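You operate a simulated robot arm through the tools that you are given. There is no shell and no other tool. Be economical: measure what you need, move in short steps, check, and stop when the job is done.

Carry out the task below with a simulated two-armed robot. There is one attempt and no reset: what you move stays moved.

Task
Put the channel with purple handle on the top of table marked multipacks. Pick up the channel with blue handle with one hand, pass it to the other hand and put it on the top of table marked empties. Put the channel with white handle on the shelf of table marked multipacks. Take the white divided tub and leave it on the top of green drawer unit. Take the green tag marked full and put it on the shelf of table marked multipacks. Fetch the clear sleeve marked lime and stand it on the steel deck beside the seamer. Put the can marked trial with orange band on the top of table marked outfeed away on the top of shelf marked samples. Take the sealed small can with blue band and leave it on the low shelf of green rack. Put the can labelled "lime" from the top of table marked outfeed on the near end of the belt and the can labelled "peach" on the top of green drawer unit. Do these in any order. Set down upright: channel with purple handle, channel with blue handle, channel with white handle, clear sleeve marked lime, can marked trial with orange band, sealed small can with blue band, can.
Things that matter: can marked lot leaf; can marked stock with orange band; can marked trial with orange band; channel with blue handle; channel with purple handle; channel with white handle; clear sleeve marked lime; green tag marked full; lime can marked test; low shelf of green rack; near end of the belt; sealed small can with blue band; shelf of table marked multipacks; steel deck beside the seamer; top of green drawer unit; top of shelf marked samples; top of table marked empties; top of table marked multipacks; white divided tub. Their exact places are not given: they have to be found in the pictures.

Only the result counts: the job must be done as asked and must still hold three seconds after the hand-in. Knocking over, shifting, dropping, spilling or breaking anything else fails it.

Robot
Two 7-joint arms with two-finger parallel grippers on one trunk, on a base that drives. Base frame: it is fixed to the floor where the robot stands at the start and does not move with it; the origin is under the middle of the robot, x ahead of it, y to its left, z up; the surface under the hand at the start is at about z = 840. Units: mm, degrees, N and s.
The left shoulder is at the start at [73, 182, 1086], the right one opposite. With the tool pointing down near the work surface each hand reaches from about 300 to 760 mm from the robot's upright axis, wherever it stands, measured 20 degrees to its own side. Places, roughly: can marked lot leaf, can marked stock with orange  [-1250, 250, 1000]; can marked trial with orange band [-750, 250, 1000]; channel with blue handle (11x20x16 cm) [500, 200, 900]; channel with purple handle (11x20x16 cm) [600, 200, 900]; channel with white handle (10x11x16 cm) [500, -100, 900]; clear sleeve marked lime [-500, 0, 1000]; green tag marked full [750, -1750, 1000]; low shelf of green rack [-3300, 3200, 600]; near end of the belt (13x17 cm) [-2380, 520, 960]; sealed small can with blue band (6x6x9 cm) [-900, 100, 900]; shelf of table marked multipacks [600, -1700, 300]; steel deck beside the seamer [-1700, 300, 1000]; top of green drawer unit [600, 1800, 700]; top of shelf marked samples (15x41 cm) [-2180, -2080, 1020]; top of table marked empties [0, -3700, 900]; top of table marked multipacks [600, -1700, 800]; white divided tub (15x8x7 cm) [400, -1900, 900]. Payload 3.91 kg a hand.
Tool frame (each hand has its own): the origin (TCP) lies between the finger pads and is the grasp point; the fingertips stand 30 mm ahead of it; z points along the fingers, y is the line along which they close. The gripper opens to 110 mm. The fingers are 20 mm wide and 10 mm thick; the gripper's body (48 by 112 mm) begins 55 mm behind the TCP.
Orientation is told as [roll, pitch, yaw] about the base's x, y, z axes, in that order, counted from this pose: with the fingers straight down and closing along the base's y, the tool's x points along the base's -x, its y along +y and its z along -z.

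Tools
- The arms move only by the tool servo_tool. It takes "left_motion", "right_motion" or both (then of equal length, played together; a hand with none holds still); each is a list of rows, each a list of 6 numbers: the shift along the tool's x, y, z in mm, then the turn, a rotation vector about the tool's x, y, z in degrees. In form: [[tx, ty, tz, wx, wy, wz], ...]. A call has 1 to 20 rows; each row shifts and turns the commanded pose from where the row before left it, along the tool's axes as they then stand. "left_gripper" and "right_gripper" are, for a hand that has rows, the opening, from 0 (shut) to 1 (fully open), set as the call begins (left out, the last holds). A row lasts 0.2 s, in which the tool goes at most 50 mm and 8.6 degrees; a call with a longer step from one row to the next is refused whole, and so is a gripper value outside its range. Where a pose cannot be reached the arm comes as near as it can. A force on the tool above 40 N (or 10 N above the force at the start of the call, whichever is more), or a blocked arm, ends the call early, and 0.2 s more pass. The fingers move at their own pace (about 72 mm/s each) and stop on an object; they squeeze with about 21 N. The grip force told is the motor's: it shows also when the fingers shut on nothing. Time passes only in rows, and 0.2 s behind the last, so rows that do not move let the fingers close. The reply holds the time, the measured pose of the TCP, the force on the tool along the base axes, the opening and the grip force, in the units named above and with some noise, with the torque about the TCP (base axes, N m) and any sound that the robot's microphone picked up.
- Cameras (640 x 400 px; columns grow to the right, rows downward): "scene" is now at [157, 73.6, 1254.6]; the picture's right is [0.94, -0.33, 0.00], its down [-0.24, -0.69, -0.68] and it looks along [0.22, 0.64, -0.73] (base axes); focal length 214 px, centre (320, 200). "left" rides on the left gripper at [72, -17, -103] in its tool frame; the picture's right is [0.23, 0.97, 0.00], its down [-0.76, 0.18, -0.62] and it looks along [-0.61, 0.14, 0.78] (tool axes); focal length 222 px, centre (320, 200). "right" rides on the right gripper at [72, 17, -103] in its tool frame; the picture's right is [-0.23, 0.97, 0.00], its down [-0.76, -0.18, -0.62] and it looks along [-0.61, -0.14, 0.78] (tool axes); focal length 222 px, centre (320, 200).
- capture(camera): a new picture of that camera. The clock stands still meanwhile.
- lift_body(by): slides the trunk up (or, below 0, down) by that many mm; the arms and the scene camera ride with it, the base frame stays. It gives what a move gives, with no picture.
- roll_base(legs): drives the robot by 1 to 6 legs, each [ahead, left, turn to the left] in mm, mm and degrees, along the robot's own axes; the way and the turn of a leg run together, so that a leg with both is an arc; at most 1500 mm and 180 degrees a leg. The arms and the cameras ride along, it lands a little off, and it stops where it bumps. It gives what a move gives.
- aim_head(pan, tilt): turns the head with the scene camera to pan (to the left, within 80 degrees either way) and tilt (down, from -29 to 69), counted from straight ahead of the robot. It gives what a move gives.
- probe_pixels(camera, pixels): for up to 12 pixels [column, row] of the newest picture of that camera ("zoom" is the newest enlarged one), the place [x, y, z] in the base frame of the surface seen there, good to about 3 mm. The clock stands still meanwhile.
- close_up(camera, box): a new picture of the part [left, top, right, bottom] of that camera's present view, enlarged. The clock stands still meanwhile.
- finish_job(): hands the job in; it is judged then, once.

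Work in short steps. Measure before you move; look again where a grasp or a placing could have gone wrong, and mend it. You have 357 turns and 290 pictures in all, those below and enlarged ones among them. Open the grippers and draw the arms clear of the work before you hand the job in, unless the task says otherwise; then end with one line.

The tools are called as name(argument=value, ...) on one line, values as JSON. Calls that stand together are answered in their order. servo_tool: Moves the arms, as the interface text tells. Its arguments: {"type":"object","properties":{"left_motion":{"type":"array","items":{"type":"array","items":{"type":"number"}}},"left_gripper":{"type":"number"},"right_motion":{"type":"array","items":{"type":"array","items":{"type":"number"}}},"right_gripper":{"type":"number"}},"required":[]} The other tools are called the same way: lift_body (by) slides the trunk up or down; roll_base (legs) drives the base; aim_head (pan, tilt) turns the head that bears the scene camera; capture (camera) takes a picture; probe_pixels (camera, pixels) gives the place of the surface under pixels of a picture; close_up (camera, box) takes an enlarged picture of a part of a camera's view; finish_job () hands the job in.

At the start:

```text
time_s: 0.0
left_ee_pos: [301.8, 388.4, 1128.3]
left_orientation: [0.0, 0.0, -0.1]
left_force: [-0.3, 1.3, -0.4]
left_ft_torque: [0.02, -0.02, 0.0]
left_grip_width: 110.1
left_grasp_force: 0.0
right_ee_pos: [476.3, 39.9, 1131.1]
right_orientation: [-0.1, -0.2, 0.0]
right_force: [0.0, -0.7, 0.1]
right_ft_torque: [-0.02, -0.01, -0.01]
right_grip_width: 110.2
right_grasp_force: 0.0
trunk travel left (down, up): [-350.0, 164.0]
robot x, y, heading: [0.0, -0.3, -0.2]
head pan, tilt: [70.6, 47.3]
```

scene: 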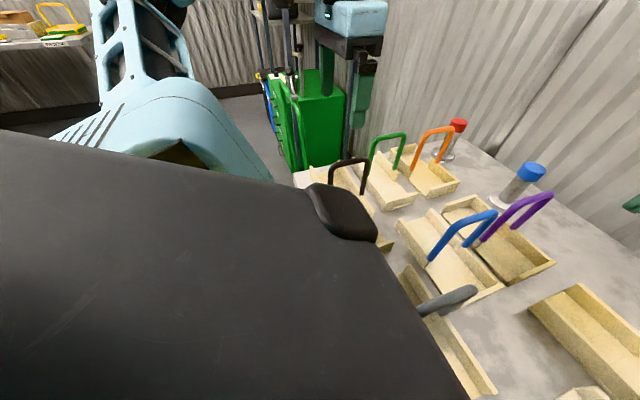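
right: 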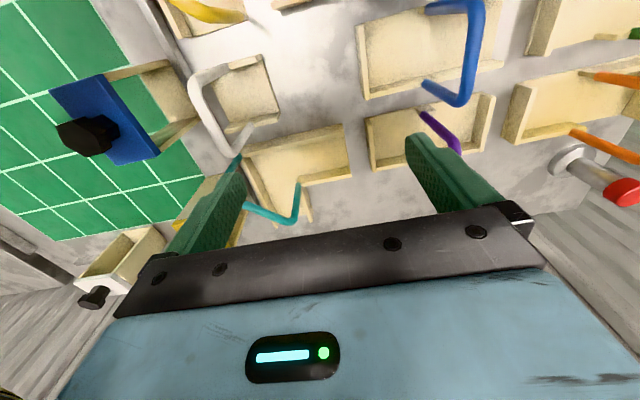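
left: 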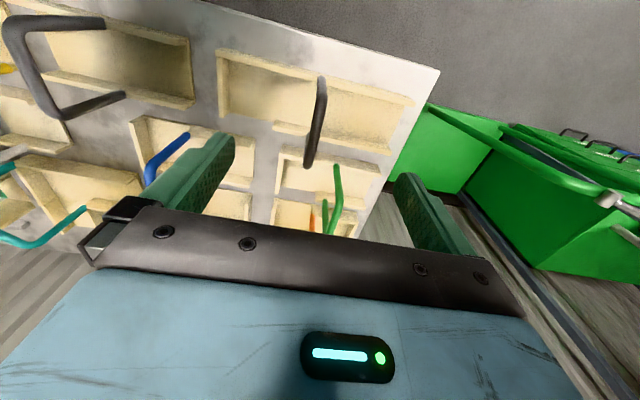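

The table ahead holds many channels with coloured handles. I look at it straight on with the head first.

aim_head(pan=0, tilt=45)

capture(camera="scene")

```text
time_s: 1.4
left_ee_pos: [302.2, 388.0, 1128.0]
left_orientation: [0.1, -0.1, 0.1]
left_force: [-0.4, -0.4, 0.7]
left_ft_torque: [-0.01, 0.01, -0.01]
left_grip_width: 109.9
left_grasp_force: 0.0
right_ee_pos: [476.9, 40.1, 1129.6]
right_orientation: [0.1, -0.1, 0.0]
right_force: [-0.9, 0.2, 0.8]
right_ft_torque: [0.02, -0.02, 0.05]
right_grip_width: 110.0
right_grasp_force: 0.0
trunk travel left (down, up): [-350.0, 164.0]
robot x, y, heading: [-0.7, 1.5, 0.3]
head pan, tilt: [0.0, 45.0]
```

```text
286 pictures are left
```

scene: 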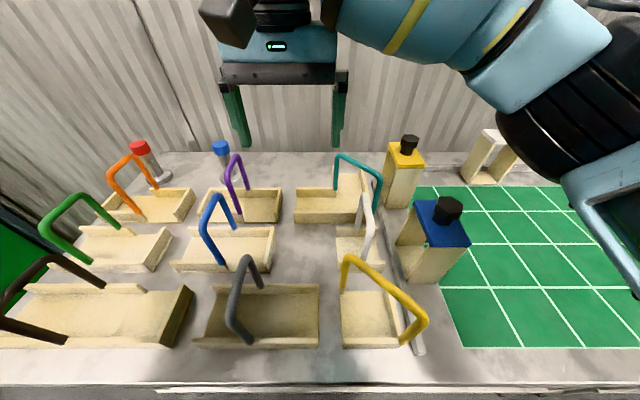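

Blue handle at about (215,225), purple (237,180), white (368,215). I take close-ups to measure handle geometry.

close_up(camera="scene", box=[160, 140, 320, 300])

probe_pixels(camera="scene", pixels=[[222, 263], [203, 222], [218, 196], [237, 226], [245, 214], [226, 187], [238, 156], [246, 185], [177, 264], [267, 270], [274, 228], [280, 220]])

```text
2.50 times, centred on (240, 220) of scene
```

zoom: 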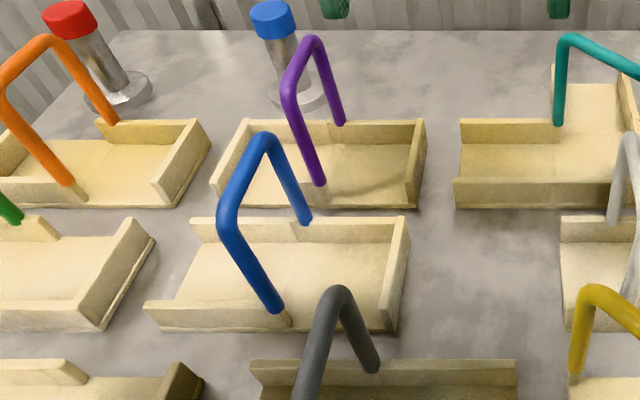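

```text
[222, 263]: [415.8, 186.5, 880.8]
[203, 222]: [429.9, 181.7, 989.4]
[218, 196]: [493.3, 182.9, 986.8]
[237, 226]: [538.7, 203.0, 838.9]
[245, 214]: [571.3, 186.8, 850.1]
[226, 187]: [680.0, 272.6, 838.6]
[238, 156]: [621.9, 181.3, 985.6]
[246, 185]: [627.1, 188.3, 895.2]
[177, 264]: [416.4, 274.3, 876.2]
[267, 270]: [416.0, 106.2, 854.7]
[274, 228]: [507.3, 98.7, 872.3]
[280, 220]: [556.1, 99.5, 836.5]
```

Blue bar runs along x at y≈182, z≈988. Now I survey the surroundings: look right and left.

aim_head(pan=-75, tilt=20)

capture(camera="scene")

aim_head(pan=78, tilt=20)

capture(camera="scene")

```text
time_s: 2.9
left_ee_pos: [301.9, 389.7, 1127.6]
left_orientation: [0.0, 0.0, 0.0]
left_force: [0.1, 0.4, 0.3]
left_ft_torque: [0.02, 0.0, -0.04]
left_grip_width: 110.1
left_grasp_force: 0.1
right_ee_pos: [476.1, 40.6, 1131.2]
right_orientation: [0.1, -0.1, 0.0]
right_force: [0.3, 0.8, -0.8]
right_ft_torque: [-0.02, 0.02, -0.01]
right_grip_width: 110.2
right_grasp_force: 0.0
trunk travel left (down, up): [-350.0, 164.0]
robot x, y, heading: [-0.0, -3.2, -0.2]
head pan, tilt: [-75.0, 20.0]
```

```text
284 pictures are left
```

scene: 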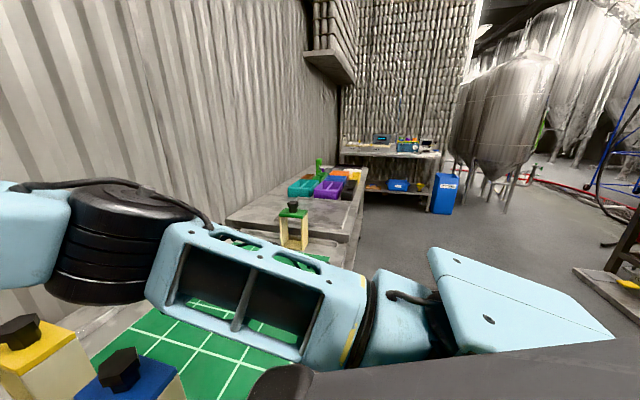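

```text
time_s: 5.3
left_ee_pos: [304.0, 389.1, 1127.8]
left_orientation: [0.1, 0.0, 0.0]
left_force: [-0.5, -0.1, -0.3]
left_ft_torque: [-0.04, 0.02, -0.01]
left_grip_width: 110.0
left_grasp_force: 0.2
right_ee_pos: [476.9, 40.2, 1130.4]
right_orientation: [0.0, -0.2, 0.0]
right_force: [0.4, 0.2, -0.7]
right_ft_torque: [-0.01, 0.0, -0.01]
right_grip_width: 110.2
right_grasp_force: 0.0
trunk travel left (down, up): [-350.0, 164.0]
robot x, y, heading: [1.0, -0.8, 0.0]
head pan, tilt: [78.0, 20.0]
```

```text
283 pictures are left
```

scene: 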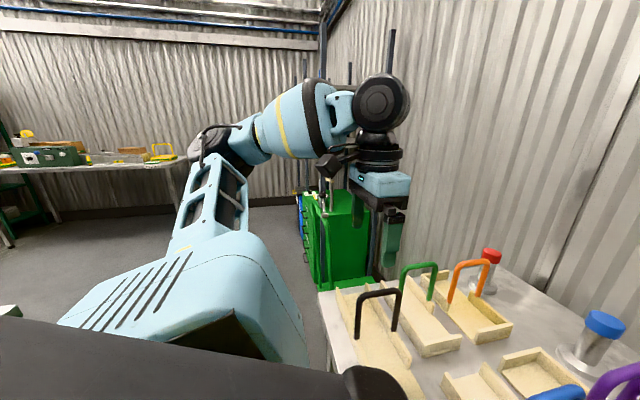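

Clear at hand height 1100 over handles (≤990). I raise the trunk and turn left 90° to view behind.

lift_body(by=150)

aim_head(pan=80, tilt=40)

roll_base(legs=[[0, 0, 45]])

capture(camera="scene")

```text
time_s: 7.0
left_ee_pos: [302.7, 387.4, 1276.2]
left_orientation: [0.0, 0.1, 0.0]
left_force: [-0.2, 0.2, 0.1]
left_ft_torque: [-0.03, 0.02, 0.01]
left_grip_width: 110.1
left_grasp_force: 0.1
right_ee_pos: [477.5, 39.8, 1277.8]
right_orientation: [0.0, 0.1, 0.0]
right_force: [-0.1, -0.5, 0.0]
right_ft_torque: [0.02, 0.01, 0.0]
right_grip_width: 109.9
right_grasp_force: 0.1
trunk travel left (down, up): [-500.0, 14.0]
robot x, y, heading: [-1.4, -1.6, 0.0]
head pan, tilt: [78.0, 20.0]
```

```text
time_s: 7.8
left_ee_pos: [303.1, 388.3, 1277.5]
left_orientation: [0.0, -0.1, -0.1]
left_force: [-0.5, 1.2, 0.4]
left_ft_torque: [-0.01, -0.01, 0.01]
left_grip_width: 110.0
left_grasp_force: 0.1
right_ee_pos: [476.3, 40.3, 1279.3]
right_orientation: [0.0, -0.1, 0.0]
right_force: [-0.8, -0.6, -0.8]
right_ft_torque: [0.0, -0.03, 0.0]
right_grip_width: 110.0
right_grasp_force: 0.0
trunk travel left (down, up): [-500.0, 14.0]
robot x, y, heading: [1.3, 1.0, 0.1]
head pan, tilt: [80.0, 40.0]
```

```text
time_s: 10.3
left_ee_pos: [-66.0, 487.3, 1279.5]
left_orientation: [0.0, 0.0, 45.6]
left_force: [0.3, -1.0, -0.8]
left_ft_torque: [0.01, -0.02, -0.05]
left_grip_width: 109.9
left_grasp_force: 0.0
right_ee_pos: [304.0, 369.6, 1279.9]
right_orientation: [0.0, -0.1, 45.7]
right_force: [1.2, 0.1, 0.3]
right_ft_torque: [0.01, -0.01, -0.02]
right_grip_width: 109.8
right_grasp_force: 0.0
trunk travel left (down, up): [-500.0, 14.0]
robot x, y, heading: [2.9, 1.9, 45.7]
head pan, tilt: [80.0, 40.0]
```

```text
282 pictures are left
```

scene: 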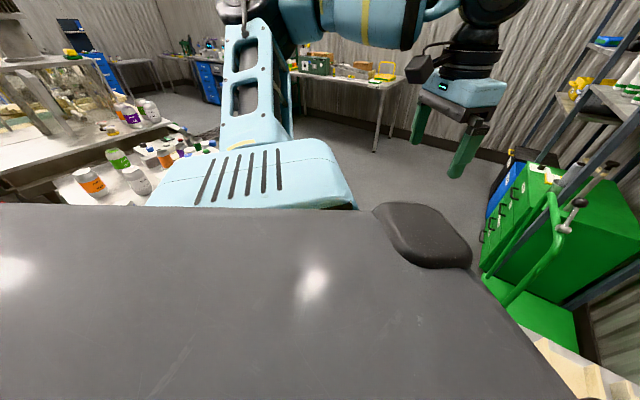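

Behind-left is the outfeed table with sleeves and cans. I turn to face it (heading 180).

roll_base(legs=[[0, 0, 134.5]])

aim_head(pan=0, tilt=50)

capture(camera="scene")

aim_head(pan=0, tilt=15)

capture(camera="scene")

```text
time_s: 16.4
left_ee_pos: [-279.5, -405.3, 1277.5]
left_orientation: [0.0, 0.0, -176.7]
left_force: [-0.3, -0.1, -0.4]
left_ft_torque: [0.02, 0.01, -0.02]
left_grip_width: 110.0
left_grasp_force: 0.0
right_ee_pos: [-473.0, -67.7, 1280.1]
right_orientation: [-0.1, 0.0, -176.7]
right_force: [0.0, 0.5, 0.0]
right_ft_torque: [-0.02, -0.02, 0.01]
right_grip_width: 109.9
right_grasp_force: 0.0
trunk travel left (down, up): [-500.0, 14.0]
robot x, y, heading: [-4.4, 1.3, -176.9]
head pan, tilt: [80.0, 40.0]
```

```text
time_s: 18.0
left_ee_pos: [-279.9, -406.6, 1277.2]
left_orientation: [0.0, 0.0, -176.7]
left_force: [0.1, 0.3, -0.3]
left_ft_torque: [0.03, 0.01, -0.05]
left_grip_width: 110.0
left_grasp_force: 0.1
right_ee_pos: [-471.8, -68.4, 1280.2]
right_orientation: [0.0, -0.1, -176.7]
right_force: [0.0, 0.7, 0.1]
right_ft_torque: [-0.03, 0.01, -0.02]
right_grip_width: 110.2
right_grasp_force: 0.0
trunk travel left (down, up): [-500.0, 14.0]
robot x, y, heading: [0.6, 2.1, -176.7]
head pan, tilt: [0.0, 50.0]
```

```text
281 pictures are left
```

scene: 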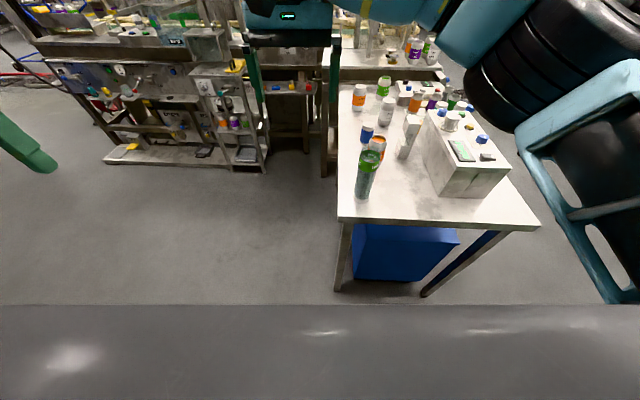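

```text
time_s: 19.0
left_ee_pos: [-279.2, -405.3, 1277.4]
left_orientation: [-0.1, -0.1, -176.7]
left_force: [0.6, 0.0, -0.1]
left_ft_torque: [0.0, -0.01, -0.02]
left_grip_width: 110.4
left_grasp_force: 0.0
right_ee_pos: [-472.9, -67.6, 1280.4]
right_orientation: [0.0, -0.2, -176.7]
right_force: [0.2, 0.0, -0.1]
right_ft_torque: [0.01, 0.0, -0.01]
right_grip_width: 110.2
right_grasp_force: 0.1
trunk travel left (down, up): [-500.0, 14.0]
robot x, y, heading: [1.2, 3.8, -177.0]
head pan, tilt: [0.0, 15.0]
```

```text
280 pictures are left
```

scene: 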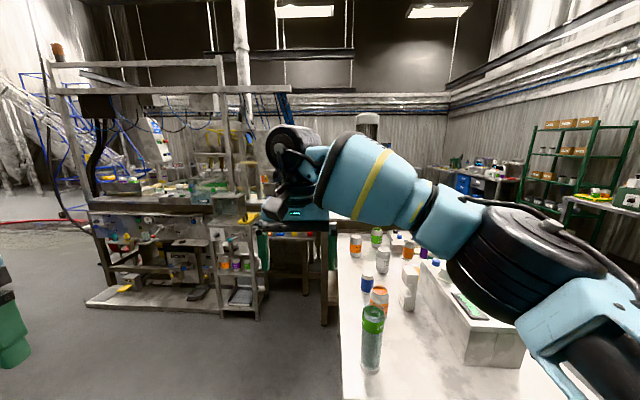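

The outfeed table is ahead right, with sleeve at (366,175 in first view). I go back to tilt 45 and zoom to identify cans.

aim_head(pan=-12, tilt=40)

close_up(camera="scene", box=[250, 50, 410, 210])

```text
time_s: 19.9
left_ee_pos: [-278.8, -405.0, 1278.0]
left_orientation: [0.0, 0.1, -176.7]
left_force: [0.1, -0.2, 0.0]
left_ft_torque: [0.01, 0.02, 0.02]
left_grip_width: 109.9
left_grasp_force: 0.1
right_ee_pos: [-473.6, -66.6, 1280.6]
right_orientation: [0.0, -0.1, -176.8]
right_force: [-0.7, -0.7, 0.2]
right_ft_torque: [0.02, 0.01, 0.02]
right_grip_width: 109.7
right_grasp_force: 0.0
trunk travel left (down, up): [-500.0, 14.0]
robot x, y, heading: [0.0, 0.3, -176.7]
head pan, tilt: [-12.0, 40.0]
```

```text
2.50 times, centred on (330, 130) of scene
```

zoom: 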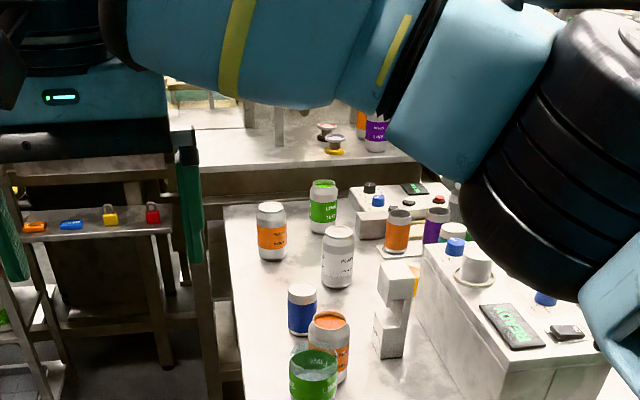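

I probe the table extents and cans.

probe_pixels(camera="zoom", pixels=[[320, 365], [330, 320], [302, 290], [272, 208], [323, 184], [338, 230], [398, 213], [436, 212], [230, 215], [390, 265], [500, 320], [240, 390]])

close_up(camera="scene", box=[310, 85, 380, 155])

```text
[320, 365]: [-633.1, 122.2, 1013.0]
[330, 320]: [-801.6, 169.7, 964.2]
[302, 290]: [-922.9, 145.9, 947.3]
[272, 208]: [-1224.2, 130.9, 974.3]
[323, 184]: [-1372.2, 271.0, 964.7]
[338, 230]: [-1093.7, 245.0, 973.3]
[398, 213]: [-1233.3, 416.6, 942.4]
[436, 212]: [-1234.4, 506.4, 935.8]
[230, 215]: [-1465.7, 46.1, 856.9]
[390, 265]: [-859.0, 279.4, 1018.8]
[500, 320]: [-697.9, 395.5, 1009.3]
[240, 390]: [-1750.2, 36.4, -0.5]
```

```text
5.71 times, centred on (345, 120) of scene
```

zoom: 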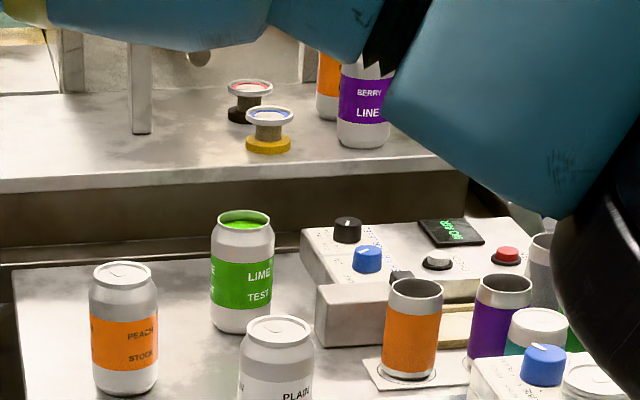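

Table edge is y≈45, cans along x −800…−1370. I drive alongside the table and face it (+y).

roll_base(legs=[[0, 480, 0], [1000, 0, 0], [0, 0, -93]])

aim_head(pan=0, tilt=45)

capture(camera="scene")

```text
time_s: 24.8
left_ee_pos: [-261.7, -878.6, 1277.2]
left_orientation: [0.1, 0.2, -177.0]
left_force: [0.7, 0.3, 0.7]
left_ft_torque: [-0.02, -0.03, 0.02]
left_grip_width: 110.1
left_grasp_force: 0.0
right_ee_pos: [-455.9, -539.8, 1278.4]
right_orientation: [0.1, 0.2, -177.2]
right_force: [0.0, 0.2, 0.9]
right_ft_torque: [0.04, 0.0, -0.01]
right_grip_width: 110.0
right_grasp_force: 0.1
trunk travel left (down, up): [-500.0, 14.0]
robot x, y, heading: [24.9, -477.1, -177.1]
head pan, tilt: [-12.0, 40.0]
stopped in leg 2: the robot was blocked; the commanded pose is now the measured one
```

```text
time_s: 25.6
left_ee_pos: [-261.9, -879.9, 1277.7]
left_orientation: [0.2, 0.2, -177.0]
left_force: [0.6, -0.6, 0.4]
left_ft_torque: [0.04, -0.06, 0.0]
left_grip_width: 109.8
left_grasp_force: 0.1
right_ee_pos: [-455.3, -540.2, 1278.4]
right_orientation: [0.0, 0.1, -177.2]
right_force: [-0.4, 0.4, -0.1]
right_ft_torque: [0.03, 0.0, -0.02]
right_grip_width: 109.8
right_grasp_force: 0.1
trunk travel left (down, up): [-500.0, 14.0]
robot x, y, heading: [23.4, -475.9, -177.3]
head pan, tilt: [0.0, 45.0]
```

```text
277 pictures are left
```

scene: 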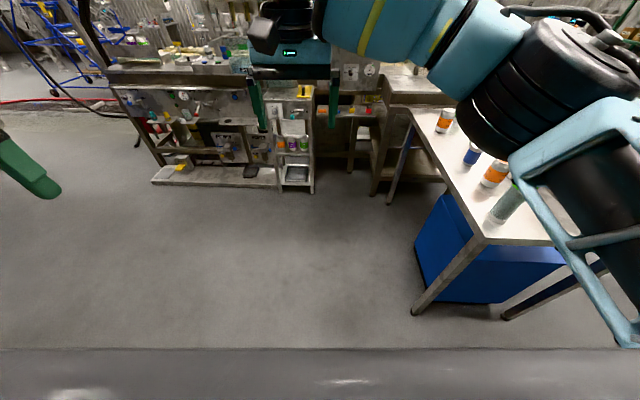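

Leg 2 was blocked at once; perhaps the strafing brushed the table behind. I look down at the floor and behind.

aim_head(pan=0, tilt=69)

capture(camera="scene")

aim_head(pan=80, tilt=60)

capture(camera="scene")

```text
time_s: 26.5
left_ee_pos: [-262.9, -878.7, 1277.7]
left_orientation: [0.1, 0.2, -177.1]
left_force: [0.2, 0.4, -0.4]
left_ft_torque: [0.0, 0.01, 0.01]
left_grip_width: 110.0
left_grasp_force: 0.0
right_ee_pos: [-454.8, -540.4, 1278.4]
right_orientation: [0.1, 0.2, -177.2]
right_force: [0.4, 0.5, -0.2]
right_ft_torque: [-0.03, -0.01, -0.03]
right_grip_width: 110.0
right_grasp_force: 0.0
trunk travel left (down, up): [-500.0, 14.0]
robot x, y, heading: [24.6, -478.3, -177.1]
head pan, tilt: [0.0, 68.8]
```

```text
276 pictures are left
```

scene: 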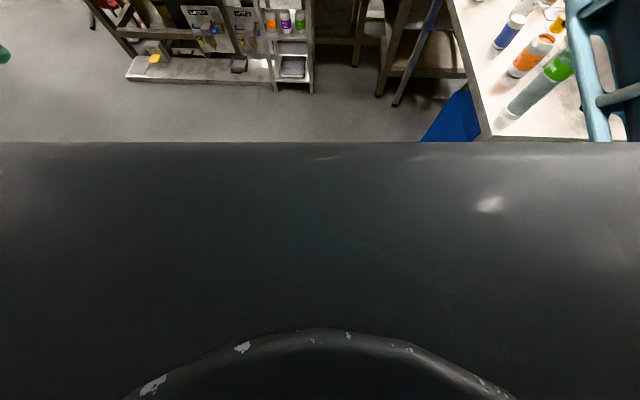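

```text
time_s: 28.0
left_ee_pos: [-262.1, -879.7, 1276.6]
left_orientation: [0.1, 0.3, -177.1]
left_force: [-0.1, 0.7, 1.1]
left_ft_torque: [-0.01, 0.02, 0.01]
left_grip_width: 110.2
left_grasp_force: 0.1
right_ee_pos: [-454.7, -540.0, 1278.7]
right_orientation: [0.1, 0.2, -177.2]
right_force: [0.4, -1.0, 0.3]
right_ft_torque: [-0.01, -0.03, 0.01]
right_grip_width: 110.2
right_grasp_force: 0.1
trunk travel left (down, up): [-500.0, 14.0]
robot x, y, heading: [26.2, -476.6, -177.1]
head pan, tilt: [80.0, 60.0]
```

```text
275 pictures are left
```

scene: 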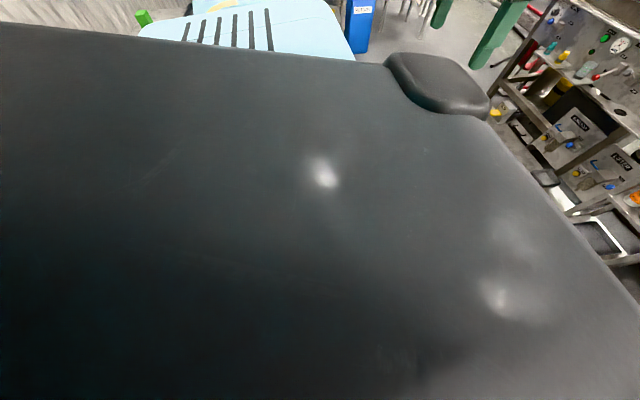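

Nothing visible ahead; I try a short advance away from the table behind.

roll_base(legs=[[80, 0, 0]])

```text
time_s: 29.1
left_ee_pos: [-337.6, -883.0, 1278.5]
left_orientation: [-0.1, -0.2, -177.3]
left_force: [0.1, 0.8, 0.0]
left_ft_torque: [0.04, -0.02, 0.0]
left_grip_width: 109.9
left_grasp_force: 0.1
right_ee_pos: [-528.4, -544.1, 1280.8]
right_orientation: [-0.1, -0.1, -177.3]
right_force: [0.2, 0.1, 0.7]
right_ft_torque: [0.01, -0.04, 0.0]
right_grip_width: 109.8
right_grasp_force: 0.1
trunk travel left (down, up): [-500.0, 14.0]
robot x, y, heading: [-53.3, -483.8, -177.4]
head pan, tilt: [80.0, 60.0]
```

Free now — it was brushing the table behind. I continue alongside the outfeed.

roll_base(legs=[[920, 0, 0], [0, 0, -93]])

aim_head(pan=0, tilt=45)

capture(camera="scene")

```text
time_s: 37.8
left_ee_pos: [-1348.2, -211.4, 1279.5]
left_orientation: [0.0, 0.0, 88.9]
left_force: [-0.3, 0.4, -0.6]
left_ft_torque: [0.02, -0.01, -0.01]
left_grip_width: 109.8
left_grasp_force: 0.1
right_ee_pos: [-996.8, -43.9, 1279.7]
right_orientation: [0.0, -0.1, 88.9]
right_force: [-0.3, 0.7, 0.0]
right_ft_torque: [0.01, 0.02, -0.02]
right_grip_width: 110.0
right_grasp_force: 0.0
trunk travel left (down, up): [-500.0, 14.0]
robot x, y, heading: [-969.2, -520.3, 88.8]
head pan, tilt: [80.0, 60.0]
```

```text
time_s: 39.3
left_ee_pos: [-1348.6, -210.1, 1277.3]
left_orientation: [0.0, 0.0, 88.9]
left_force: [-0.3, -0.3, -0.4]
left_ft_torque: [0.04, 0.0, 0.0]
left_grip_width: 110.1
left_grasp_force: 0.1
right_ee_pos: [-996.8, -43.5, 1280.0]
right_orientation: [0.0, -0.1, 88.9]
right_force: [-0.2, -0.6, 0.5]
right_ft_torque: [0.02, -0.03, 0.02]
right_grip_width: 110.0
right_grasp_force: 0.0
trunk travel left (down, up): [-500.0, 14.0]
robot x, y, heading: [-967.6, -525.3, 89.1]
head pan, tilt: [0.0, 45.0]
```

```text
274 pictures are left
```

scene: 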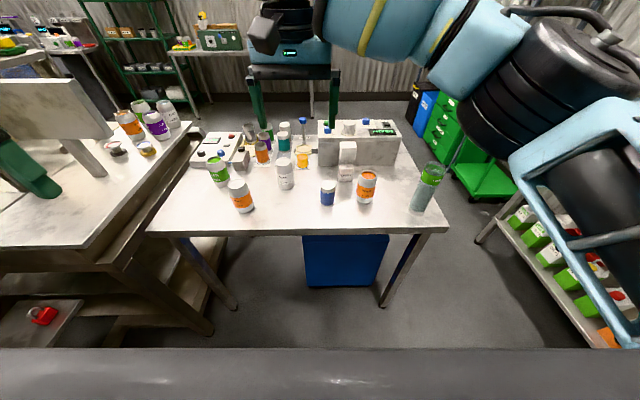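

Good view. I zoom on the cans on the table and the deck to the left.

close_up(camera="scene", box=[190, 110, 350, 220])

close_up(camera="scene", box=[310, 110, 460, 220])

close_up(camera="scene", box=[0, 70, 200, 210])

```text
3.64 times, centred on (270, 165) of scene
```

zoom: 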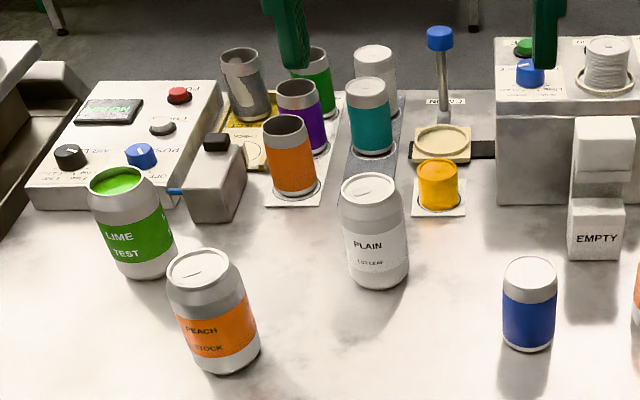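

```text
3.64 times, centred on (385, 165) of scene
```

zoom: 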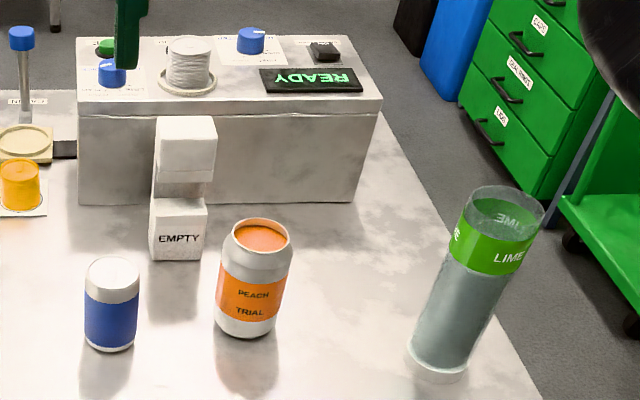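

```text
2.86 times, centred on (100, 140) of scene
```

zoom: 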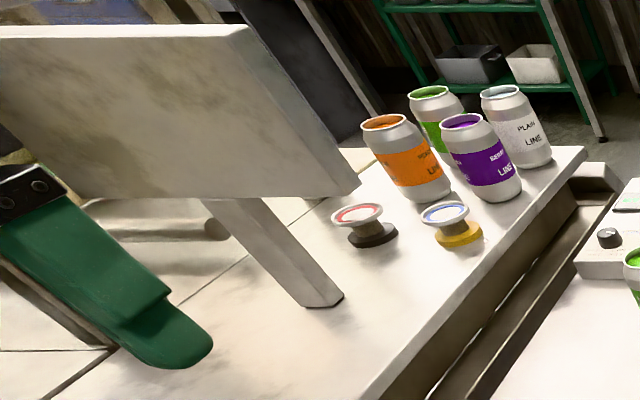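

I zoom strongly on the plain can label and the lime test can to read the small print.

close_up(camera="scene", box=[268, 150, 302, 195])

close_up(camera="scene", box=[200, 145, 260, 215])

```text
8.89 times, centred on (285, 172) of scene
```

zoom: 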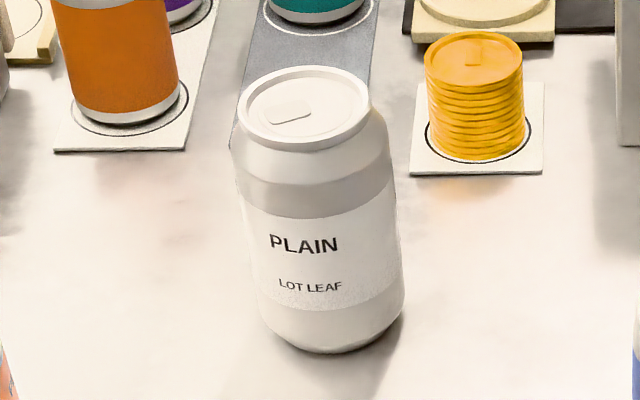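

```text
5.71 times, centred on (230, 180) of scene
```

zoom: 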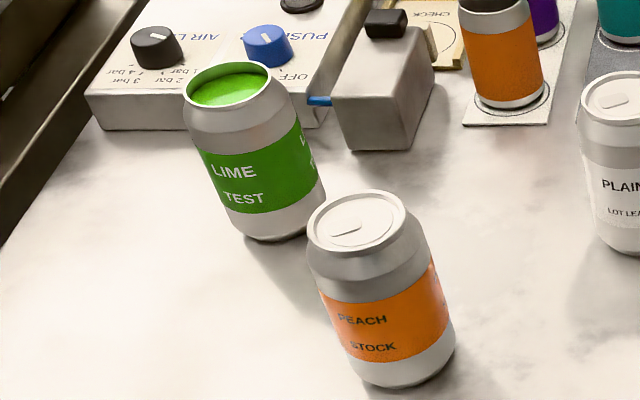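

The plain can reads "PLAIN / LOT LEAF"; lime test is open and full. I probe rims of lime and peach cans and the table.

probe_pixels(camera="zoom", pixels=[[187, 95], [268, 80], [228, 106], [225, 64], [230, 92], [312, 232], [402, 218], [360, 250], [350, 194], [265, 260], [440, 300], [390, 390]])

probe_pixels(camera="scene", pixels=[[326, 184], [328, 195], [327, 207], [369, 176], [360, 175], [376, 175], [366, 202], [432, 165], [424, 168], [440, 172], [416, 212], [431, 176]])

```text
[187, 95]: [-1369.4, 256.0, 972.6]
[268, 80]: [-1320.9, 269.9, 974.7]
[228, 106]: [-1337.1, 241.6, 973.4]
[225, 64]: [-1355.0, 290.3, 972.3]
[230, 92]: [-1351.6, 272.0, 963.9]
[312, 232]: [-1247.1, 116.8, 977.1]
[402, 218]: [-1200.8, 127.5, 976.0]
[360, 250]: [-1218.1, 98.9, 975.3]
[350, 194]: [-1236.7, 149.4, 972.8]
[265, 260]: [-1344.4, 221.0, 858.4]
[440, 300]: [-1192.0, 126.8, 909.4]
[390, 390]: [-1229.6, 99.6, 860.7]
```

```text
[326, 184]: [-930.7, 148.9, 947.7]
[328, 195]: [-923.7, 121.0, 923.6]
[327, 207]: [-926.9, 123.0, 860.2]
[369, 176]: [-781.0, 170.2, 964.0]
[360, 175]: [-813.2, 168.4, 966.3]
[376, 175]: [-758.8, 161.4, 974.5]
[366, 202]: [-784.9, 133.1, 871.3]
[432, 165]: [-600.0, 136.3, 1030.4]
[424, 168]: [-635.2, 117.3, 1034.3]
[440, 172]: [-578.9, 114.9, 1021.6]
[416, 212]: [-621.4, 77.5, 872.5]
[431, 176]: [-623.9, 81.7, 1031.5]
```

Cans measured. Probe the deck at left and table corners, for planning the base pose.

probe_pixels(camera="scene", pixels=[[150, 232], [446, 227], [88, 245], [20, 240], [195, 130], [150, 170], [110, 215], [60, 210], [118, 148], [145, 150], [131, 125], [155, 128]])

aim_head(pan=45, tilt=35)

capture(camera="scene")

```text
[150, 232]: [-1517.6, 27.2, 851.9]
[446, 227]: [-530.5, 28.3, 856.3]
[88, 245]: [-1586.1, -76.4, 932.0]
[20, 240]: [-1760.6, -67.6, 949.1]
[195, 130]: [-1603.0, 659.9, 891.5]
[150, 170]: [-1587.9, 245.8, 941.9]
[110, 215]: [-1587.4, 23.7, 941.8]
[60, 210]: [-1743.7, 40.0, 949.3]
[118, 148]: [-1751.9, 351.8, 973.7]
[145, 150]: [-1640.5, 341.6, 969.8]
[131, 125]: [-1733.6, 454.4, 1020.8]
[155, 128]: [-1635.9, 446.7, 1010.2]
```

```text
time_s: 40.4
left_ee_pos: [-1347.5, -210.9, 1278.7]
left_orientation: [0.0, 0.0, 88.9]
left_force: [0.3, 0.6, -0.3]
left_ft_torque: [-0.01, -0.02, 0.02]
left_grip_width: 110.1
left_grasp_force: 0.1
right_ee_pos: [-996.6, -43.1, 1279.8]
right_orientation: [0.0, -0.1, 88.9]
right_force: [0.0, 0.5, 0.1]
right_ft_torque: [0.01, 0.0, -0.03]
right_grip_width: 109.8
right_grasp_force: 0.1
trunk travel left (down, up): [-500.0, 14.0]
robot x, y, heading: [-964.1, -522.9, 88.8]
head pan, tilt: [45.0, 35.0]
```

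```text
268 pictures are left
```

scene: 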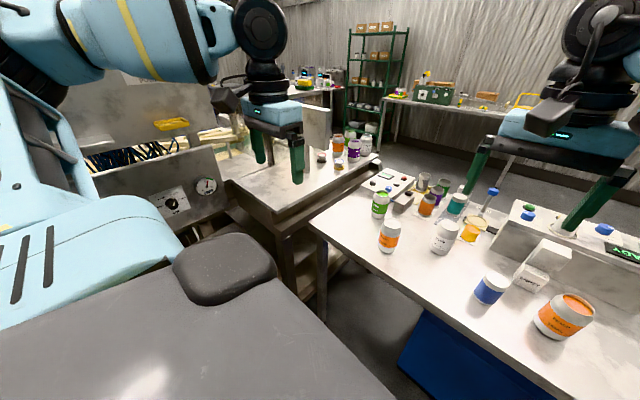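

Deck top z≈950 is free around (-1680,100). I drive to face the sleeve with the left hand, lower the trunk by 100.

roll_base(legs=[[0, -500, 0], [110, 0, 1]])

lift_body(by=-100)

aim_head(pan=15, tilt=45)

capture(camera="scene")

```text
time_s: 46.2
left_ee_pos: [-845.6, -118.6, 1278.3]
left_orientation: [0.0, -0.1, 89.6]
left_force: [0.4, -0.1, 1.6]
left_ft_torque: [0.02, 0.01, -0.01]
left_grip_width: 110.0
left_grasp_force: 0.0
right_ee_pos: [-497.0, 52.5, 1281.4]
right_orientation: [-0.1, -0.1, 89.6]
right_force: [0.1, 0.4, -0.3]
right_ft_torque: [0.03, 0.0, -0.01]
right_grip_width: 109.9
right_grasp_force: 0.0
trunk travel left (down, up): [-500.0, 14.0]
robot x, y, heading: [-462.1, -419.3, 89.6]
head pan, tilt: [45.0, 35.0]
```

```text
time_s: 47.5
left_ee_pos: [-844.9, -118.3, 1179.1]
left_orientation: [0.0, -0.1, 89.6]
left_force: [0.5, 0.5, 0.1]
left_ft_torque: [0.02, -0.03, 0.0]
left_grip_width: 110.0
left_grasp_force: 0.0
right_ee_pos: [-496.9, 54.1, 1181.0]
right_orientation: [0.1, -0.2, 89.7]
right_force: [-0.7, -0.1, 0.5]
right_ft_torque: [0.05, 0.02, 0.01]
right_grip_width: 109.8
right_grasp_force: 0.1
trunk travel left (down, up): [-400.0, 114.0]
robot x, y, heading: [-457.5, -424.2, 89.8]
head pan, tilt: [45.0, 35.0]
```

```text
time_s: 48.5
left_ee_pos: [-845.4, -118.7, 1178.7]
left_orientation: [0.1, 0.1, 89.6]
left_force: [-0.4, 0.0, 0.5]
left_ft_torque: [-0.04, -0.02, 0.0]
left_grip_width: 110.2
left_grasp_force: 0.0
right_ee_pos: [-497.3, 53.2, 1182.3]
right_orientation: [0.0, -0.1, 89.6]
right_force: [0.3, -0.3, 0.0]
right_ft_torque: [0.06, 0.0, 0.03]
right_grip_width: 110.0
right_grasp_force: 0.0
trunk travel left (down, up): [-400.0, 114.0]
robot x, y, heading: [-458.3, -421.6, 89.6]
head pan, tilt: [15.0, 45.0]
```

```text
267 pictures are left
```

scene: 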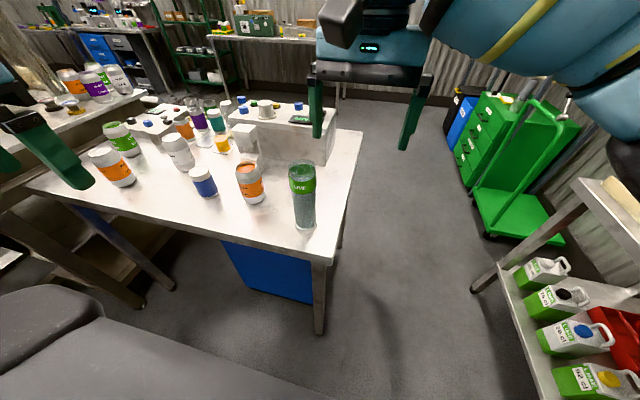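

The sleeve stands at (303,195), unobstructed. I probe its rim and zoom.

close_up(camera="scene", box=[265, 145, 345, 245])

probe_pixels(camera="scene", pixels=[[302, 163], [302, 178], [290, 178], [314, 178], [302, 188], [290, 168], [314, 168], [304, 226], [293, 220], [316, 220], [250, 166], [249, 195]])

```text
4.00 times, centred on (305, 195) of scene
```

zoom: 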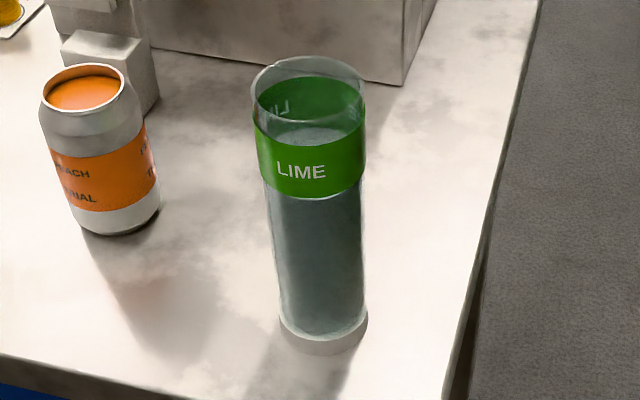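

```text
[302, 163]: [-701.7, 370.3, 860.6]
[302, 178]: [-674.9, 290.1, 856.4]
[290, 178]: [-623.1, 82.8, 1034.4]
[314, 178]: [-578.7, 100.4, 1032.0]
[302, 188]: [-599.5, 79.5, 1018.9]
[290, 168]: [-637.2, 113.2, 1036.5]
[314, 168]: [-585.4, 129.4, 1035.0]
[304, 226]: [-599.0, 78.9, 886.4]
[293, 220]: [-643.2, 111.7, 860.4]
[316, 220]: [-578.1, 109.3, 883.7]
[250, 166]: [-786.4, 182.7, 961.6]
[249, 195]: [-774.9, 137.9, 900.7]
```

Sleeve centre ≈(-608,111), band at z≈1015. Move the left hand above it.

servo_tool(left_motion=[[-33, -33.6, 0, 0, 0, 0], [-33, -33.6, 0, 0, 0, 0], [-33, -33.6, 0, 0, 0, 0], [-33, -33.6, 0, 0, 0, 0], [-33, -33.6, 0, 0, 0, 0], [-33, -33.6, 0, 0, 0, 0], [-33, -33.6, 0, 0, 0, 0], [0, 0, 0, 0, 0, 0]], left_gripper=1)

capture(camera="left")

```text
time_s: 50.3
left_ee_pos: [-641.3, 88.8, 1171.8]
left_orientation: [0.0, -0.1, 89.7]
left_force: [-0.8, -0.1, 1.4]
left_ft_torque: [0.02, -0.01, 0.02]
left_grip_width: 110.2
left_grasp_force: 0.1
left hand out of reach, approached as far as the arm can: row 7
right_ee_pos: [-496.8, 54.3, 1181.2]
right_orientation: [0.0, -0.2, 89.7]
right_force: [0.2, 0.4, 0.4]
right_ft_torque: [-0.02, 0.02, 0.01]
right_grip_width: 110.0
right_grasp_force: 0.0
trunk travel left (down, up): [-400.0, 114.0]
robot x, y, heading: [-456.8, -421.6, 89.6]
head pan, tilt: [15.0, 45.0]
```

```text
265 pictures are left
```

left: 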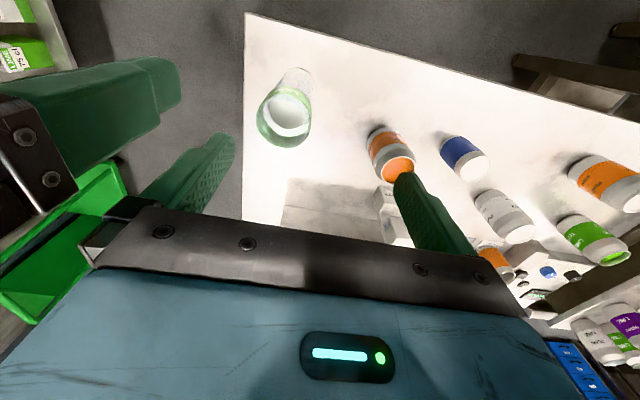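

Stopped 40 mm short; the right gripper is close by. I shift the right hand right by 150 and retry.

servo_tool(right_motion=[[30, -40, 0, 0, 0, 0], [30, -40, 0, 0, 0, 0], [30, -40, 0, 0, 0, 0], [30, -40, 0, 0, 0, 0], [30, -40, 0, 0, 0, 0]])

servo_tool(left_motion=[[-12, -17, 0, 0, 0, 0], [-11, -17, 0, 0, 0, 0], [0, 0, 0, 0, 0, 0]])

```text
time_s: 51.5
left_ee_pos: [-640.1, 89.4, 1172.1]
left_orientation: [0.1, -0.1, 89.7]
left_force: [0.2, -0.2, 0.3]
left_ft_torque: [-0.03, 0.01, 0.02]
left_grip_width: 110.1
left_grasp_force: 0.1
right_ee_pos: [-295.8, -97.8, 1181.6]
right_orientation: [0.1, -0.1, 89.7]
right_force: [0.6, 0.5, -0.2]
right_ft_torque: [0.04, 0.04, -0.01]
right_grip_width: 110.1
right_grasp_force: 0.0
trunk travel left (down, up): [-400.0, 114.0]
robot x, y, heading: [-454.6, -420.4, 89.3]
head pan, tilt: [15.0, 45.0]
```

```text
time_s: 52.3
left_ee_pos: [-641.0, 89.7, 1171.4]
left_orientation: [0.1, 0.1, 89.6]
left_force: [0.2, -0.4, -0.3]
left_ft_torque: [-0.01, -0.01, 0.02]
left_grip_width: 109.9
left_grasp_force: 0.0
left hand out of reach, approached as far as the arm can: row 1, 2
right_ee_pos: [-297.0, -96.1, 1180.4]
right_orientation: [0.0, -0.2, 89.5]
right_force: [-0.5, 0.7, 0.0]
right_ft_torque: [0.01, 0.0, -0.01]
right_grip_width: 110.1
right_grasp_force: 0.0
trunk travel left (down, up): [-400.0, 114.0]
robot x, y, heading: [-458.9, -421.5, 89.6]
head pan, tilt: [15.0, 45.0]
```

Reach shrinks at height, so I raise the trunk by 110 and lower the hand relative to it.

lift_body(by=110)

servo_tool(left_motion=[[0, 0, 45, 0, 0, 0], [0, 0, 45, 0, 0, 0], [-12, -17, 20, 0, 0, 0], [-10, -17, 0, 0, 0, 0], [0, 0, 0, 0, 0, 0]])

```text
time_s: 53.7
left_ee_pos: [-643.6, 22.2, 1398.9]
left_orientation: [-0.2, -14.4, 89.9]
left_force: [1.1, 0.2, -0.6]
left_ft_torque: [0.01, -0.03, 0.0]
left_grip_width: 109.8
left_grasp_force: 0.1
right_ee_pos: [-297.3, -96.0, 1289.5]
right_orientation: [0.0, 0.1, 89.7]
right_force: [0.4, 0.2, -1.2]
right_ft_torque: [-0.03, -0.01, 0.0]
right_grip_width: 109.8
right_grasp_force: 0.0
trunk travel left (down, up): [-510.0, 4.0]
robot x, y, heading: [-454.1, -421.2, 89.7]
head pan, tilt: [15.0, 45.0]
```

```text
time_s: 54.9
left_ee_pos: [-626.1, 65.7, 1298.4]
left_orientation: [-0.3, -14.6, 89.9]
left_force: [-0.6, 0.5, -0.6]
left_ft_torque: [0.02, -0.02, 0.01]
left_grip_width: 110.0
left_grasp_force: 0.0
left hand out of reach, approached as far as the arm can: row 4
right_ee_pos: [-298.2, -98.3, 1291.4]
right_orientation: [0.2, -0.1, 89.7]
right_force: [-0.7, -0.2, 0.4]
right_ft_torque: [-0.02, -0.01, 0.01]
right_grip_width: 109.9
right_grasp_force: 0.0
trunk travel left (down, up): [-510.0, 4.0]
robot x, y, heading: [-459.2, -423.4, 89.6]
head pan, tilt: [15.0, 45.0]
```

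The wrist tilted (pitch −14.6). I lower 100 and see if it straightens.

servo_tool(left_motion=[[0, 0, 45, 0, 0, 0], [0, 0, 45, 0, 0, 0], [0, 0, 0, 0, 0, 0]])

```text
time_s: 55.7
left_ee_pos: [-629.0, 87.3, 1214.2]
left_orientation: [-0.3, -14.5, 89.9]
left_force: [0.2, -0.1, 0.1]
left_ft_torque: [-0.04, -0.02, 0.02]
left_grip_width: 110.0
left_grasp_force: 0.0
right_ee_pos: [-298.5, -98.4, 1290.4]
right_orientation: [0.0, -0.1, 89.6]
right_force: [0.4, 0.0, 0.5]
right_ft_torque: [0.02, 0.04, -0.01]
right_grip_width: 110.1
right_grasp_force: 0.1
trunk travel left (down, up): [-510.0, 4.0]
robot x, y, heading: [-459.9, -421.8, 89.6]
head pan, tilt: [15.0, 45.0]
```

Correct the tilt: rotate +14.5° about tool y, moving toward the sleeve.

servo_tool(left_motion=[[0, 0, 0, 0, 7.3, 0], [0, 0, 0, 0, 7.2, 0], [0, 0, 0, 0, 0, 0]])

```text
time_s: 56.5
left_ee_pos: [-647.9, 71.2, 1214.8]
left_orientation: [-0.2, 0.2, 89.8]
left_force: [0.8, -0.1, -0.6]
left_ft_torque: [0.02, -0.01, -0.04]
left_grip_width: 110.1
left_grasp_force: 0.0
left hand out of reach, approached as far as the arm can: row 1, 2
right_ee_pos: [-296.9, -97.9, 1291.2]
right_orientation: [0.1, -0.1, 89.7]
right_force: [-0.3, 0.5, -0.1]
right_ft_torque: [-0.02, 0.0, -0.01]
right_grip_width: 110.1
right_grasp_force: 0.1
trunk travel left (down, up): [-510.0, 4.0]
robot x, y, heading: [-457.2, -424.3, 89.6]
head pan, tilt: [15.0, 45.0]
```

Straight again; go down to 1120 (fingertips 1090, above sleeve) then toward it.

servo_tool(left_motion=[[0, 0, 45, 0, 0, 0], [0, 0, 45, 0, 0, 0], [-20, -20, 0, 0, 0, 0], [-20, -18, 0, 0, 0, 0], [0, 0, 0, 0, 0, 0]])

```text
time_s: 57.7
left_ee_pos: [-639.4, 81.1, 1126.2]
left_orientation: [-0.2, 0.2, 89.8]
left_force: [-0.5, 0.4, 0.5]
left_ft_torque: [0.01, 0.0, 0.0]
left_grip_width: 109.9
left_grasp_force: 0.0
left hand out of reach, approached as far as the arm can: row 3, 4
right_ee_pos: [-296.3, -95.6, 1290.7]
right_orientation: [-0.1, -0.1, 89.6]
right_force: [0.3, 0.3, -0.6]
right_ft_torque: [-0.02, 0.07, -0.01]
right_grip_width: 109.9
right_grasp_force: 0.1
trunk travel left (down, up): [-510.0, 4.0]
robot x, y, heading: [-460.1, -423.8, 89.5]
head pan, tilt: [15.0, 45.0]
```

Instead shift the base: 30 ahead, 31 right.

roll_base(legs=[[30, -31, 0]])

capture(camera="left")

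```text
time_s: 58.6
left_ee_pos: [-608.7, 109.1, 1126.6]
left_orientation: [-0.2, 0.0, 90.0]
left_force: [1.0, -1.4, -0.6]
left_ft_torque: [0.0, 0.0, -0.01]
left_grip_width: 110.1
left_grasp_force: 0.0
right_ee_pos: [-266.0, -68.0, 1290.6]
right_orientation: [0.0, -0.3, 89.6]
right_force: [0.0, -0.9, 0.2]
right_ft_torque: [0.03, -0.01, 0.01]
right_grip_width: 110.0
right_grasp_force: 0.0
trunk travel left (down, up): [-510.0, 4.0]
robot x, y, heading: [-429.6, -393.7, 89.6]
head pan, tilt: [15.0, 45.0]
```

```text
264 pictures are left
```

left: 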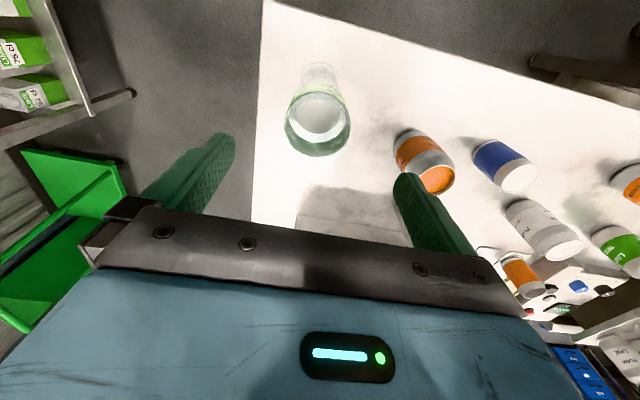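

The sleeve mouth at (318,118) sits on the predicted tool axis. Lower 110 mm, then close.

servo_tool(left_motion=[[0, 0, 37, 0, 0, 0], [0, 0, 37, 0, 0, 0], [0, 0, 37, 0, 0, 0], [0, 0, 0, 0, 0, 0]])

capture(camera="scene")

```text
time_s: 59.6
left_ee_pos: [-625.4, 97.8, 1021.4]
left_orientation: [-0.3, 0.0, 89.9]
left_force: [0.1, 0.4, -0.6]
left_ft_torque: [-0.02, -0.04, 0.01]
left_grip_width: 109.9
left_grasp_force: 0.0
left hand out of reach, approached as far as the arm can: row 1, 2, 3
right_ee_pos: [-266.8, -67.7, 1290.3]
right_orientation: [-0.1, -0.1, 89.7]
right_force: [-0.6, -0.2, 0.7]
right_ft_torque: [0.01, -0.01, 0.0]
right_grip_width: 110.1
right_grasp_force: 0.2
trunk travel left (down, up): [-510.0, 4.0]
robot x, y, heading: [-426.9, -392.4, 89.7]
head pan, tilt: [15.0, 45.0]
```

```text
263 pictures are left
```

scene: 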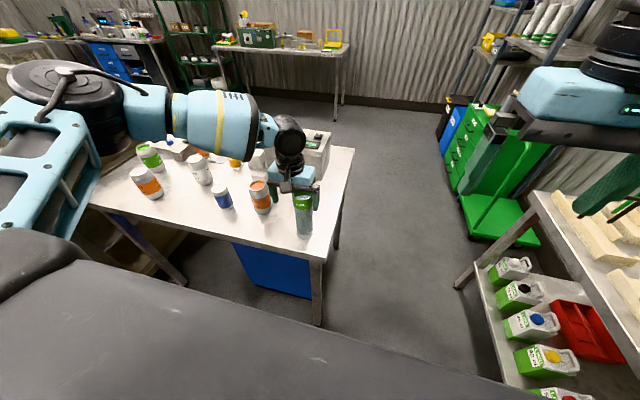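

Hand is 17 mm/12 mm short; nudge the base accordingly to centre the sleeve between the fingers.

roll_base(legs=[[13, -16, 0]])

capture(camera="left")

```text
time_s: 60.5
left_ee_pos: [-610.5, 107.4, 1022.5]
left_orientation: [-0.3, -0.1, 89.9]
left_force: [0.3, 0.7, 0.1]
left_ft_torque: [-0.04, -0.01, 0.0]
left_grip_width: 110.1
left_grasp_force: 0.0
right_ee_pos: [-253.7, -55.7, 1290.6]
right_orientation: [0.0, -0.2, 89.8]
right_force: [0.7, -0.2, 0.4]
right_ft_torque: [0.04, -0.04, 0.0]
right_grip_width: 110.0
right_grasp_force: 0.1
trunk travel left (down, up): [-510.0, 4.0]
robot x, y, heading: [-414.2, -379.1, 89.8]
head pan, tilt: [15.0, 45.0]
```

```text
262 pictures are left
```

left: 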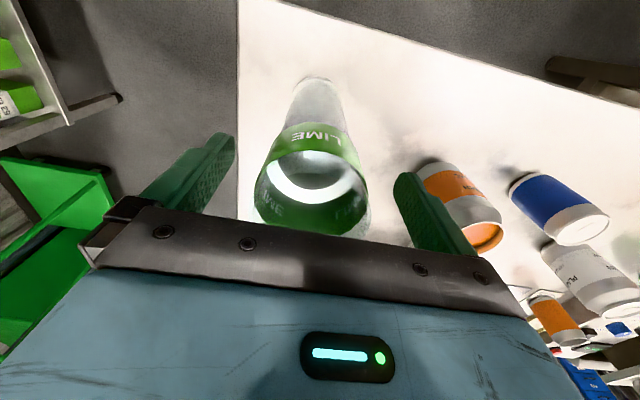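

Sleeve is between the fingers. Close the left gripper.

servo_tool(left_motion=[[0, 0, 0, 0, 0, 0], [0, 0, 0, 0, 0, 0], [0, 0, 0, 0, 0, 0], [0, 0, 0, 0, 0, 0]], left_gripper=0)

```text
time_s: 61.5
left_ee_pos: [-610.0, 109.0, 1022.2]
left_orientation: [-0.3, 0.0, 89.8]
left_force: [-1.9, -0.1, 4.1]
left_ft_torque: [-0.18, 0.45, 0.02]
left_grip_width: 57.6
left_grasp_force: 21.6
right_ee_pos: [-252.1, -55.4, 1291.7]
right_orientation: [0.0, -0.2, 89.8]
right_force: [-0.9, 0.1, 0.8]
right_ft_torque: [0.02, 0.01, 0.01]
right_grip_width: 110.1
right_grasp_force: 0.1
trunk travel left (down, up): [-510.0, 4.0]
robot x, y, heading: [-416.2, -375.2, 89.8]
head pan, tilt: [15.0, 45.0]
```

Gripped (57.6 mm). Lift straight up, then draw the hand to its comfortable side.

servo_tool(left_motion=[[0, 0, -25, 0, 0, 0], [0, 0, -35, 0, 0, 0], [5, 5, -35, 0, 0, 0], [15, 15, -35, 0, 0, 0], [20, 20, -30, 0, 0, 0], [30, 30, 0, 0, 0, 0], [0, 0, 0, 0, 0, 0]])

capture(camera="scene")

```text
time_s: 63.1
left_ee_pos: [-681.3, 39.2, 1181.9]
left_orientation: [-0.1, 0.2, 90.0]
left_force: [0.0, 0.3, -2.1]
left_ft_torque: [-0.03, -0.02, -0.02]
left_grip_width: 57.7
left_grasp_force: 21.0
right_ee_pos: [-250.4, -54.8, 1289.4]
right_orientation: [0.2, -0.1, 89.8]
right_force: [0.5, 0.7, 0.1]
right_ft_torque: [0.02, -0.01, -0.01]
right_grip_width: 110.2
right_grasp_force: 0.0
trunk travel left (down, up): [-510.0, 4.0]
robot x, y, heading: [-407.8, -382.7, 89.7]
head pan, tilt: [15.0, 45.0]
```

```text
261 pictures are left
```

scene: 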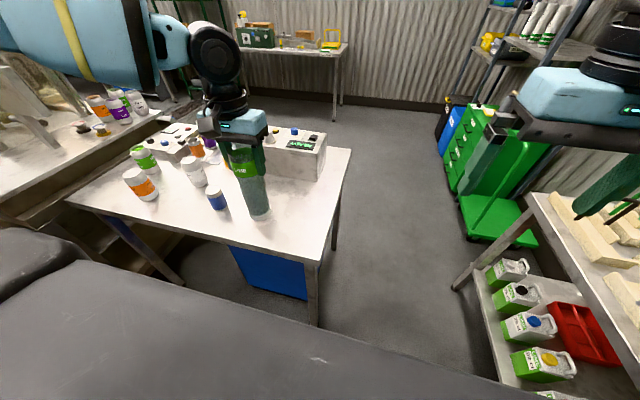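

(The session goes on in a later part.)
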